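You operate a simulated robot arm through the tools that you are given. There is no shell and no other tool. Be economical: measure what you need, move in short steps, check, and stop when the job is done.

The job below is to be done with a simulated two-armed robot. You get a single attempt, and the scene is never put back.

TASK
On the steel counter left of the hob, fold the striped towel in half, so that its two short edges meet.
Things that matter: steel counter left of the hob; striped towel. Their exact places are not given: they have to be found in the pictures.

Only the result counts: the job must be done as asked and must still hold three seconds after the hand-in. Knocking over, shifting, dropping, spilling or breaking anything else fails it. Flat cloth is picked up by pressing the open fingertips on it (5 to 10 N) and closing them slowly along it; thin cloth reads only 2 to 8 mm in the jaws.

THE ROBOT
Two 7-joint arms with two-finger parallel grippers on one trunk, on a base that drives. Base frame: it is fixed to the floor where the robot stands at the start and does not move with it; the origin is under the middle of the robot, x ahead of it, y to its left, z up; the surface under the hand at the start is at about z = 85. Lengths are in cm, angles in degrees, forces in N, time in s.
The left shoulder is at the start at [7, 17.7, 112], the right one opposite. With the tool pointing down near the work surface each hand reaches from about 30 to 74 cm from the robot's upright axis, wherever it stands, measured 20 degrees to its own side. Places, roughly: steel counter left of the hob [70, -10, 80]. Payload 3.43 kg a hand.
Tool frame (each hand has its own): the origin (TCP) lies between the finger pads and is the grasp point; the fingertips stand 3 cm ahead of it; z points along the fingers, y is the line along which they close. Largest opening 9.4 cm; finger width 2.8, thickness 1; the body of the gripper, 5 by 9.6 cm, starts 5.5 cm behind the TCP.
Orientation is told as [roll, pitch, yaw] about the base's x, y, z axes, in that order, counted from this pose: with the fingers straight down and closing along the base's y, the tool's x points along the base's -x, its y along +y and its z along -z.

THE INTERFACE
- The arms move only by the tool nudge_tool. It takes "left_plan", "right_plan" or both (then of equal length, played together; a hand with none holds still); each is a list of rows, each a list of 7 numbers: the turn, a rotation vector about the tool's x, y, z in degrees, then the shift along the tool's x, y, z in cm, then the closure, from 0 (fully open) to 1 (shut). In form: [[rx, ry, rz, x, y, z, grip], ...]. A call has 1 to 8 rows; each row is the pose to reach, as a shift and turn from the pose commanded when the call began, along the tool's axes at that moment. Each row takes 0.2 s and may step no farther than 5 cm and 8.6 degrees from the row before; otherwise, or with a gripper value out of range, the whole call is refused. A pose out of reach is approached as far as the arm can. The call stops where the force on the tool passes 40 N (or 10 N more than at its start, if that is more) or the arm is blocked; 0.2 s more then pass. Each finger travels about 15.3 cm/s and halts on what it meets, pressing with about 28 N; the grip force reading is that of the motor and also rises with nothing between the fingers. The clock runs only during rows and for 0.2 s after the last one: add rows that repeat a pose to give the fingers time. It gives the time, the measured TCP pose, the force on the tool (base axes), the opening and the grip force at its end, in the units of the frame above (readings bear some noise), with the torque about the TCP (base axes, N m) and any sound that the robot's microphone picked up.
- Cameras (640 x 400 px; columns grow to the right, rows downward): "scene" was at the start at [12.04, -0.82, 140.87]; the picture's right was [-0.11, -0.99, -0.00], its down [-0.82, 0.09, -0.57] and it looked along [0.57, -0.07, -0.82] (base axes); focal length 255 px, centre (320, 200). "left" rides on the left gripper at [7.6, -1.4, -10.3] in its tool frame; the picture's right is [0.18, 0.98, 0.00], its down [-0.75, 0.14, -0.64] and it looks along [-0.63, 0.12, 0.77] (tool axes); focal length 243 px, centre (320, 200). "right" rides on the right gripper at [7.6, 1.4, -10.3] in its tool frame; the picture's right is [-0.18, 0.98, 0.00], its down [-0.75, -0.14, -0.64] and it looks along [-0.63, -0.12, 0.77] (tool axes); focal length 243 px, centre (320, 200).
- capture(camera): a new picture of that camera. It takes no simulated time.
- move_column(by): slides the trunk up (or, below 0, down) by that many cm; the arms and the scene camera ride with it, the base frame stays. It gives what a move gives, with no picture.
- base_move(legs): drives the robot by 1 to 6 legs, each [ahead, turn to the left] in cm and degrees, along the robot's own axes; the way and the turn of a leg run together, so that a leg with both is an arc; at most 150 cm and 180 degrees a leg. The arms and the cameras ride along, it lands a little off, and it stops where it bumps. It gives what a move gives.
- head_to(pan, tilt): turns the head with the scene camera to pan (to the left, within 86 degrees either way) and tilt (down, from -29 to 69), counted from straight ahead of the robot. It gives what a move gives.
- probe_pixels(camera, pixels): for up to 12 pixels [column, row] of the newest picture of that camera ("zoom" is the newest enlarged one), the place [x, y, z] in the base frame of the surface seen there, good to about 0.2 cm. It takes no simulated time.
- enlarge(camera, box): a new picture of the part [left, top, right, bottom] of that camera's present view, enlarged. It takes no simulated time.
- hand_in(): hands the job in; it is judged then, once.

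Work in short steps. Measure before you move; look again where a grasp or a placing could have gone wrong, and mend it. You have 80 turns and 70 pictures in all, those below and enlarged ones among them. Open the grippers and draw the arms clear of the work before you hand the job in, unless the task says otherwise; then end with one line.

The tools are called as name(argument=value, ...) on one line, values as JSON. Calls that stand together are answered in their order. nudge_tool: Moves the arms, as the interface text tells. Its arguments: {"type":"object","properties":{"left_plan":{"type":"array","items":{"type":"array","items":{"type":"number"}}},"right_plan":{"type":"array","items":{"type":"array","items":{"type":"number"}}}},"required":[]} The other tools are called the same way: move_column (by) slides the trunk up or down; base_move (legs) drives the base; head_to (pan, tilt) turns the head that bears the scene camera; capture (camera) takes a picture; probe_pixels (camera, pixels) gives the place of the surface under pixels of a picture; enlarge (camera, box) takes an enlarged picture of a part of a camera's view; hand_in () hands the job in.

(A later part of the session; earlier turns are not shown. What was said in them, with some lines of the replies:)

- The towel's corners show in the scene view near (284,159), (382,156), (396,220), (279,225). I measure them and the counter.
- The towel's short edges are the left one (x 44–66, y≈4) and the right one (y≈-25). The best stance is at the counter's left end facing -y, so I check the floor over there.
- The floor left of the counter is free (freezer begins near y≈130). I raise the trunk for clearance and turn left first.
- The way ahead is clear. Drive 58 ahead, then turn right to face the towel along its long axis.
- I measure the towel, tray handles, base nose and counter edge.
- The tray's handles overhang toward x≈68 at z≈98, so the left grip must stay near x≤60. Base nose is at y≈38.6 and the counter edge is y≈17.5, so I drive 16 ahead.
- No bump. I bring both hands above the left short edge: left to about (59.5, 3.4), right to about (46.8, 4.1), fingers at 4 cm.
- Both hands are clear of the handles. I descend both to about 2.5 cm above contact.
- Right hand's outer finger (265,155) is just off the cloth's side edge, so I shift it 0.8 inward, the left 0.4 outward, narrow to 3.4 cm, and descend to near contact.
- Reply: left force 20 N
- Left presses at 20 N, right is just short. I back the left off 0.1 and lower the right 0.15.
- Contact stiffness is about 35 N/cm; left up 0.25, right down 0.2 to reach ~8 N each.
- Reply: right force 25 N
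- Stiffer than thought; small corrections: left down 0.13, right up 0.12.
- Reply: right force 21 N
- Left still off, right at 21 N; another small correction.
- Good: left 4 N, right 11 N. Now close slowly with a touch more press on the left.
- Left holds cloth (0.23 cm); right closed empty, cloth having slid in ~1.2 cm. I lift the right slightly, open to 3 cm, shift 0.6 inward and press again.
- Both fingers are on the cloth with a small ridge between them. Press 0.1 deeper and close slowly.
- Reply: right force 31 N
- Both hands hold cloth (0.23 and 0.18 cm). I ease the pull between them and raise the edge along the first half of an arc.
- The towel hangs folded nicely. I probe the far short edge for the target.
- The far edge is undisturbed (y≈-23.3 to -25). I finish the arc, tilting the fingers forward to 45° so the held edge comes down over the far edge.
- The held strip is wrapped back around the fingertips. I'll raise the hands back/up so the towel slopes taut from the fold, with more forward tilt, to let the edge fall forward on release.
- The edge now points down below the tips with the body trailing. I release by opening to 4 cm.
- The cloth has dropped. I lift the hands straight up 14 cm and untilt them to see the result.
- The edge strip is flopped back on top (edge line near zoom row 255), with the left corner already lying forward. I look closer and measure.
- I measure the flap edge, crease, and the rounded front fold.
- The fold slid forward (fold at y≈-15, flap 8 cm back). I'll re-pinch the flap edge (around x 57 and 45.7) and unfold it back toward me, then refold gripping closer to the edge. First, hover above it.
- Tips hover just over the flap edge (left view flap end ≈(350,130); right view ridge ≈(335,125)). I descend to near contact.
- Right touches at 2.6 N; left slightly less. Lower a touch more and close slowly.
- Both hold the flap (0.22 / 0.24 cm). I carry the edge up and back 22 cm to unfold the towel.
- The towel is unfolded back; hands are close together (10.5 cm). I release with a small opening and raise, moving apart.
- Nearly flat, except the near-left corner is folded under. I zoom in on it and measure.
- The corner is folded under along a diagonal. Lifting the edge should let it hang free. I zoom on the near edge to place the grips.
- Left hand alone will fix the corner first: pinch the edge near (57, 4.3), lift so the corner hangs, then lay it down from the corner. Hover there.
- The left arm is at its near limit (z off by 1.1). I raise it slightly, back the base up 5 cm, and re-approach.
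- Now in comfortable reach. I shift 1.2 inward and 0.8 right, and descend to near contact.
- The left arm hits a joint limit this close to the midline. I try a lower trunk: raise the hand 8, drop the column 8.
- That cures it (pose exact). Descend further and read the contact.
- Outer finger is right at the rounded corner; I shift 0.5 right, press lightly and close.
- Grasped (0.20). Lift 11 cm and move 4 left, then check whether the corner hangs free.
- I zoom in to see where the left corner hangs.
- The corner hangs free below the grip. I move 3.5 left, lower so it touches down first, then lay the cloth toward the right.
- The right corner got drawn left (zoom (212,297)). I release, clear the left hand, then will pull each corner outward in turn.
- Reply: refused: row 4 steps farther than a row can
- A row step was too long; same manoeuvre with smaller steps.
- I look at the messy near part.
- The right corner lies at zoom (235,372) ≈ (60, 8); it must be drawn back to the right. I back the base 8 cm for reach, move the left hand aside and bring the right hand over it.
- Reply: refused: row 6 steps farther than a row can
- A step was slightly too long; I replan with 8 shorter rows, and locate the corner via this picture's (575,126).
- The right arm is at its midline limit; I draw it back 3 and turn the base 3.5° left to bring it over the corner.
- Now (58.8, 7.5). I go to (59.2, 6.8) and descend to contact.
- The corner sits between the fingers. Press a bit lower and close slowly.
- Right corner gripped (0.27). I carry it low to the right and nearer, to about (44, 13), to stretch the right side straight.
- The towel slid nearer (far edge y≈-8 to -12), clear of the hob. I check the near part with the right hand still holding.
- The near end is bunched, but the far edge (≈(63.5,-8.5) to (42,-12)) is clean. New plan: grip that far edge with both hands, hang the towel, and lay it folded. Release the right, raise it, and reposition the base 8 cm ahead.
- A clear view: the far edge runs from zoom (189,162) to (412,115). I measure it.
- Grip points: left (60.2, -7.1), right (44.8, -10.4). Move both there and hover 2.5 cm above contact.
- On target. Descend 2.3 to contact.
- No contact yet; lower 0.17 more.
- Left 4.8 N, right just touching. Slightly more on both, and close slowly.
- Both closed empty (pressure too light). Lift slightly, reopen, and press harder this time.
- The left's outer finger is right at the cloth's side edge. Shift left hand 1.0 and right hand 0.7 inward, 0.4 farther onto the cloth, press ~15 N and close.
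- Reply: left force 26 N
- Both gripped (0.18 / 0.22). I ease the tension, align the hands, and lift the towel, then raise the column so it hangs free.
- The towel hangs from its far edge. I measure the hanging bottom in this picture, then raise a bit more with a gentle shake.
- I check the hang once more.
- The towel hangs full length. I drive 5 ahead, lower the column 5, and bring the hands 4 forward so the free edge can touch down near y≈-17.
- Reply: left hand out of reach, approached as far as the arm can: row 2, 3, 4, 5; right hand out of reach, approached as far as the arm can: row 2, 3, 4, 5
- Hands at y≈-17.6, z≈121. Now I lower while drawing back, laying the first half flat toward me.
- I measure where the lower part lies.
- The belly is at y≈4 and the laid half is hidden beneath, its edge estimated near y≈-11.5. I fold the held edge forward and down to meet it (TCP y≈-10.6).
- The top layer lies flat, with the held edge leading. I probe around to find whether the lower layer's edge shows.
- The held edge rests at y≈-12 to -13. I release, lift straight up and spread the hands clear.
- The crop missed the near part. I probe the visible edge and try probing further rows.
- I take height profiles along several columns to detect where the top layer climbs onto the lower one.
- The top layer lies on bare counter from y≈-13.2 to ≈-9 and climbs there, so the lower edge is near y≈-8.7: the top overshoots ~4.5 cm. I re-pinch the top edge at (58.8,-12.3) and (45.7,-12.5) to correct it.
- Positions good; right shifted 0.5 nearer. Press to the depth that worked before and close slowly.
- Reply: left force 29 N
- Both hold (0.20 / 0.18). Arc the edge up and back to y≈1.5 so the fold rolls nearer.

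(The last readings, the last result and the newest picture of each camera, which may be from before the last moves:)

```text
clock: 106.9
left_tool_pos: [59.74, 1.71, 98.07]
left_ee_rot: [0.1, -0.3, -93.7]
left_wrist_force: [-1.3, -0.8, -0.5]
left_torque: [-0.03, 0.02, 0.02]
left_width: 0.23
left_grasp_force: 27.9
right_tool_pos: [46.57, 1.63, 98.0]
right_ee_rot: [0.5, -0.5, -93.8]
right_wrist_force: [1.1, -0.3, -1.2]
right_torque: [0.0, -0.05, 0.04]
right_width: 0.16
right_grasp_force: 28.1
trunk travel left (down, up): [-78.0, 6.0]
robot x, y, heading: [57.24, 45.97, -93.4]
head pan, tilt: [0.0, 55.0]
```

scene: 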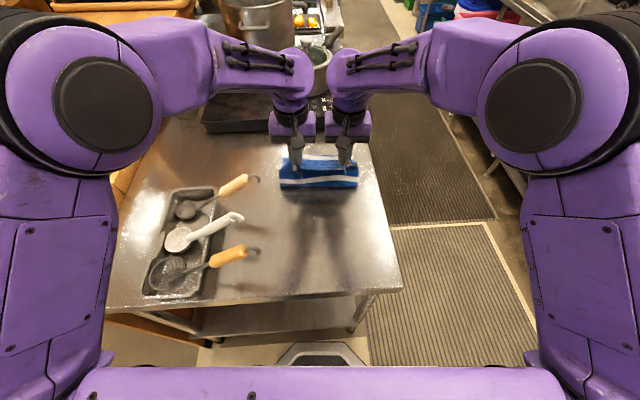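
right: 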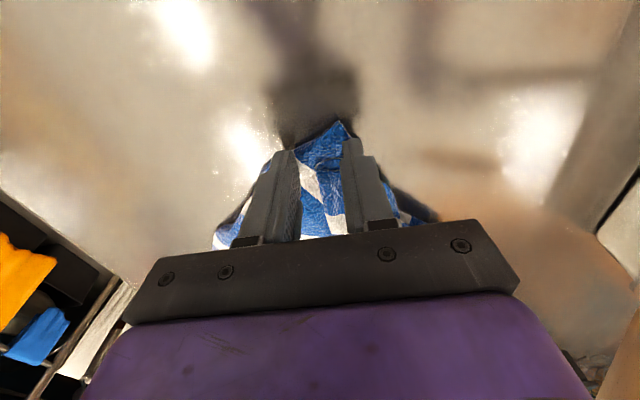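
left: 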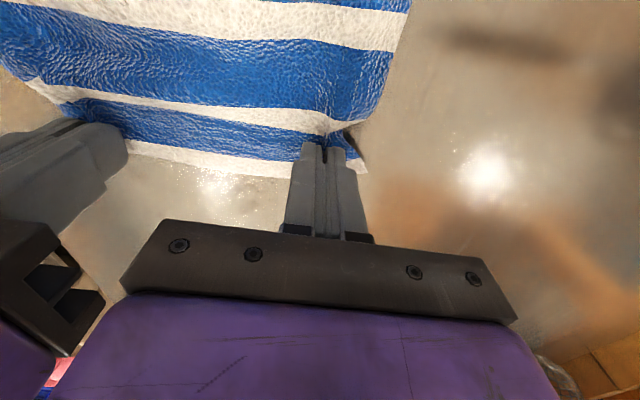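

Now fold forward to TCP y≈-6.7, which should place the edge at y≈-8.6.

nudge_tool(left_plan=[[0, 0, 0, -1.5, 0, 0, 1], [0, 0, 0, -3.5, 0, 1, 1], [0, 0, 0, -5.3, 0, 3, 1], [0, 0, 0, -7, 0, 5.3, 1], [0, 0, 0, -8, 0, 7.3, 1], [0, 0, 0, -8.4, 0, 8.6, 1], [0, 0, 0, -8.4, 0, 9.1, 1], [0, 0, 0, -8.4, 0, 9.1, 1]], right_plan=[[0, 0, 0, -1.5, 0, 0, 1], [0, 0, 0, -3.5, 0, 1, 1], [0, 0, 0, -5.3, 0, 3, 1], [0, 0, 0, -7, 0, 5.3, 1], [0, 0, 0, -8, 0, 7.3, 1], [0, 0, 0, -8.4, 0, 8.6, 1], [0, 0, 0, -8.4, 0, 9.1, 1], [0, 0, 0, -8.4, 0, 9.1, 1]])

```text
clock: 108.7
left_tool_pos: [58.96, -6.71, 89.22]
left_ee_rot: [0.1, -0.3, -93.6]
left_wrist_force: [-0.5, -0.1, -0.1]
left_torque: [-0.04, 0.01, -0.03]
left_width: 0.25
left_grasp_force: 28.3
right_tool_pos: [45.96, -6.81, 89.16]
right_ee_rot: [0.5, -0.5, -93.7]
right_wrist_force: [0.2, 0.5, 0.0]
right_torque: [0.01, -0.01, -0.02]
right_width: 0.18
right_grasp_force: 27.9
trunk travel left (down, up): [-78.0, 6.0]
robot x, y, heading: [57.25, 45.64, -93.6]
head pan, tilt: [0.0, 55.0]
```

Edge is in place. I release gently, lift straight up, and spread the hands clear.

nudge_tool(left_plan=[[0, 0, 0, 0, 0, 0.4, 1], [0, 0, 0, 0, 0, 0.4, 0.85], [0, 0, 0, 0, 0, 0.4, 0.72], [0, 0, 0, 0, 0, 0.4, 0.62], [0, 0, 0, 0, 0, -3, 0.62], [0, 0, 0, 0, 0, -7.5, 0.62], [0, 0, 0, 0, 0, -12, 0.62], [0, 0, 0, 0, 0, -16.5, 0.62]], right_plan=[[0, 0, 0, 0, 0, 0.4, 1], [0, 0, 0, 0, 0, 0.4, 0.85], [0, 0, 0, 0, 0, 0.4, 0.72], [0, 0, 0, 0, 0, 0.4, 0.62], [0, 0, 0, 0, 0, -3, 0.62], [0, 0, 0, 0, 0, -7.5, 0.62], [0, 0, 0, 0, 0, -12, 0.62], [0, 0, 0, 0, 0, -16.5, 0.62]])

nudge_tool(left_plan=[[0, 0, 0, -1, 4, -1, 0.5], [0, 0, 0, -3, 8, -1, 0.3], [0, 0, 0, -5, 12, -1, 0], [0, 0, 0, -7, 16, -1, 0]], right_plan=[[0, 0, 0, 0, -4, 0, 0.5], [0, 0, 0, 0, -8, 0, 0.3], [0, 0, 0, 0, -12, 0, 0], [0, 0, 0, 0, -16, 0, 0]])

enlarge(camera="scene", box=[230, 150, 410, 290])

```text
clock: 110.5
left_tool_pos: [58.95, -6.65, 105.82]
left_ee_rot: [0.1, -0.4, -93.7]
left_wrist_force: [-0.8, 0.5, 0.2]
left_torque: [-0.02, -0.01, -0.01]
left_width: 3.57
left_grasp_force: 0.1
right_tool_pos: [45.87, -6.41, 105.67]
right_ee_rot: [0.5, -0.5, -93.8]
right_wrist_force: [0.6, 0.0, -0.2]
right_torque: [-0.03, 0.0, 0.03]
right_width: 3.57
right_grasp_force: 0.0
trunk travel left (down, up): [-78.0, 6.0]
robot x, y, heading: [57.2, 46.03, -93.8]
head pan, tilt: [0.0, 55.0]
```

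```text
clock: 111.5
left_tool_pos: [74.43, -14.95, 106.43]
left_ee_rot: [0.1, -0.3, -93.7]
left_wrist_force: [0.4, -0.8, -0.2]
left_torque: [0.02, -0.01, -0.04]
left_width: 9.41
left_grasp_force: 0.2
right_tool_pos: [30.02, -5.67, 105.28]
right_ee_rot: [0.5, -0.4, -93.7]
right_wrist_force: [0.4, -0.2, -0.1]
right_torque: [0.04, -0.01, 0.02]
right_width: 9.41
right_grasp_force: 0.1
trunk travel left (down, up): [-78.0, 6.0]
robot x, y, heading: [57.16, 45.98, -93.6]
head pan, tilt: [0.0, 55.0]
```

```text
refused: no pictures are left
```

The pictures are used up, so I can't check the fold any further. The grippers are open and clear of the towel, and I'm handing the job in.

hand_in()

```text
The job is handed in.
```

I folded the striped towel in half on the steel counter and handed the job in, but I never saw the final fold because I had used all 70 pictures. The first fold failed and I redid it. On the last attempt the top edge landed about 4.5 cm too far, so I moved it back using height measurements alone. The two short edges should be close, but I can't say exactly how well they meet. The lower layer may also be a little bunched near its edge. The force readings and microphone gave no sign that the arms hit anything else. Both grippers are open and clear of the towel.
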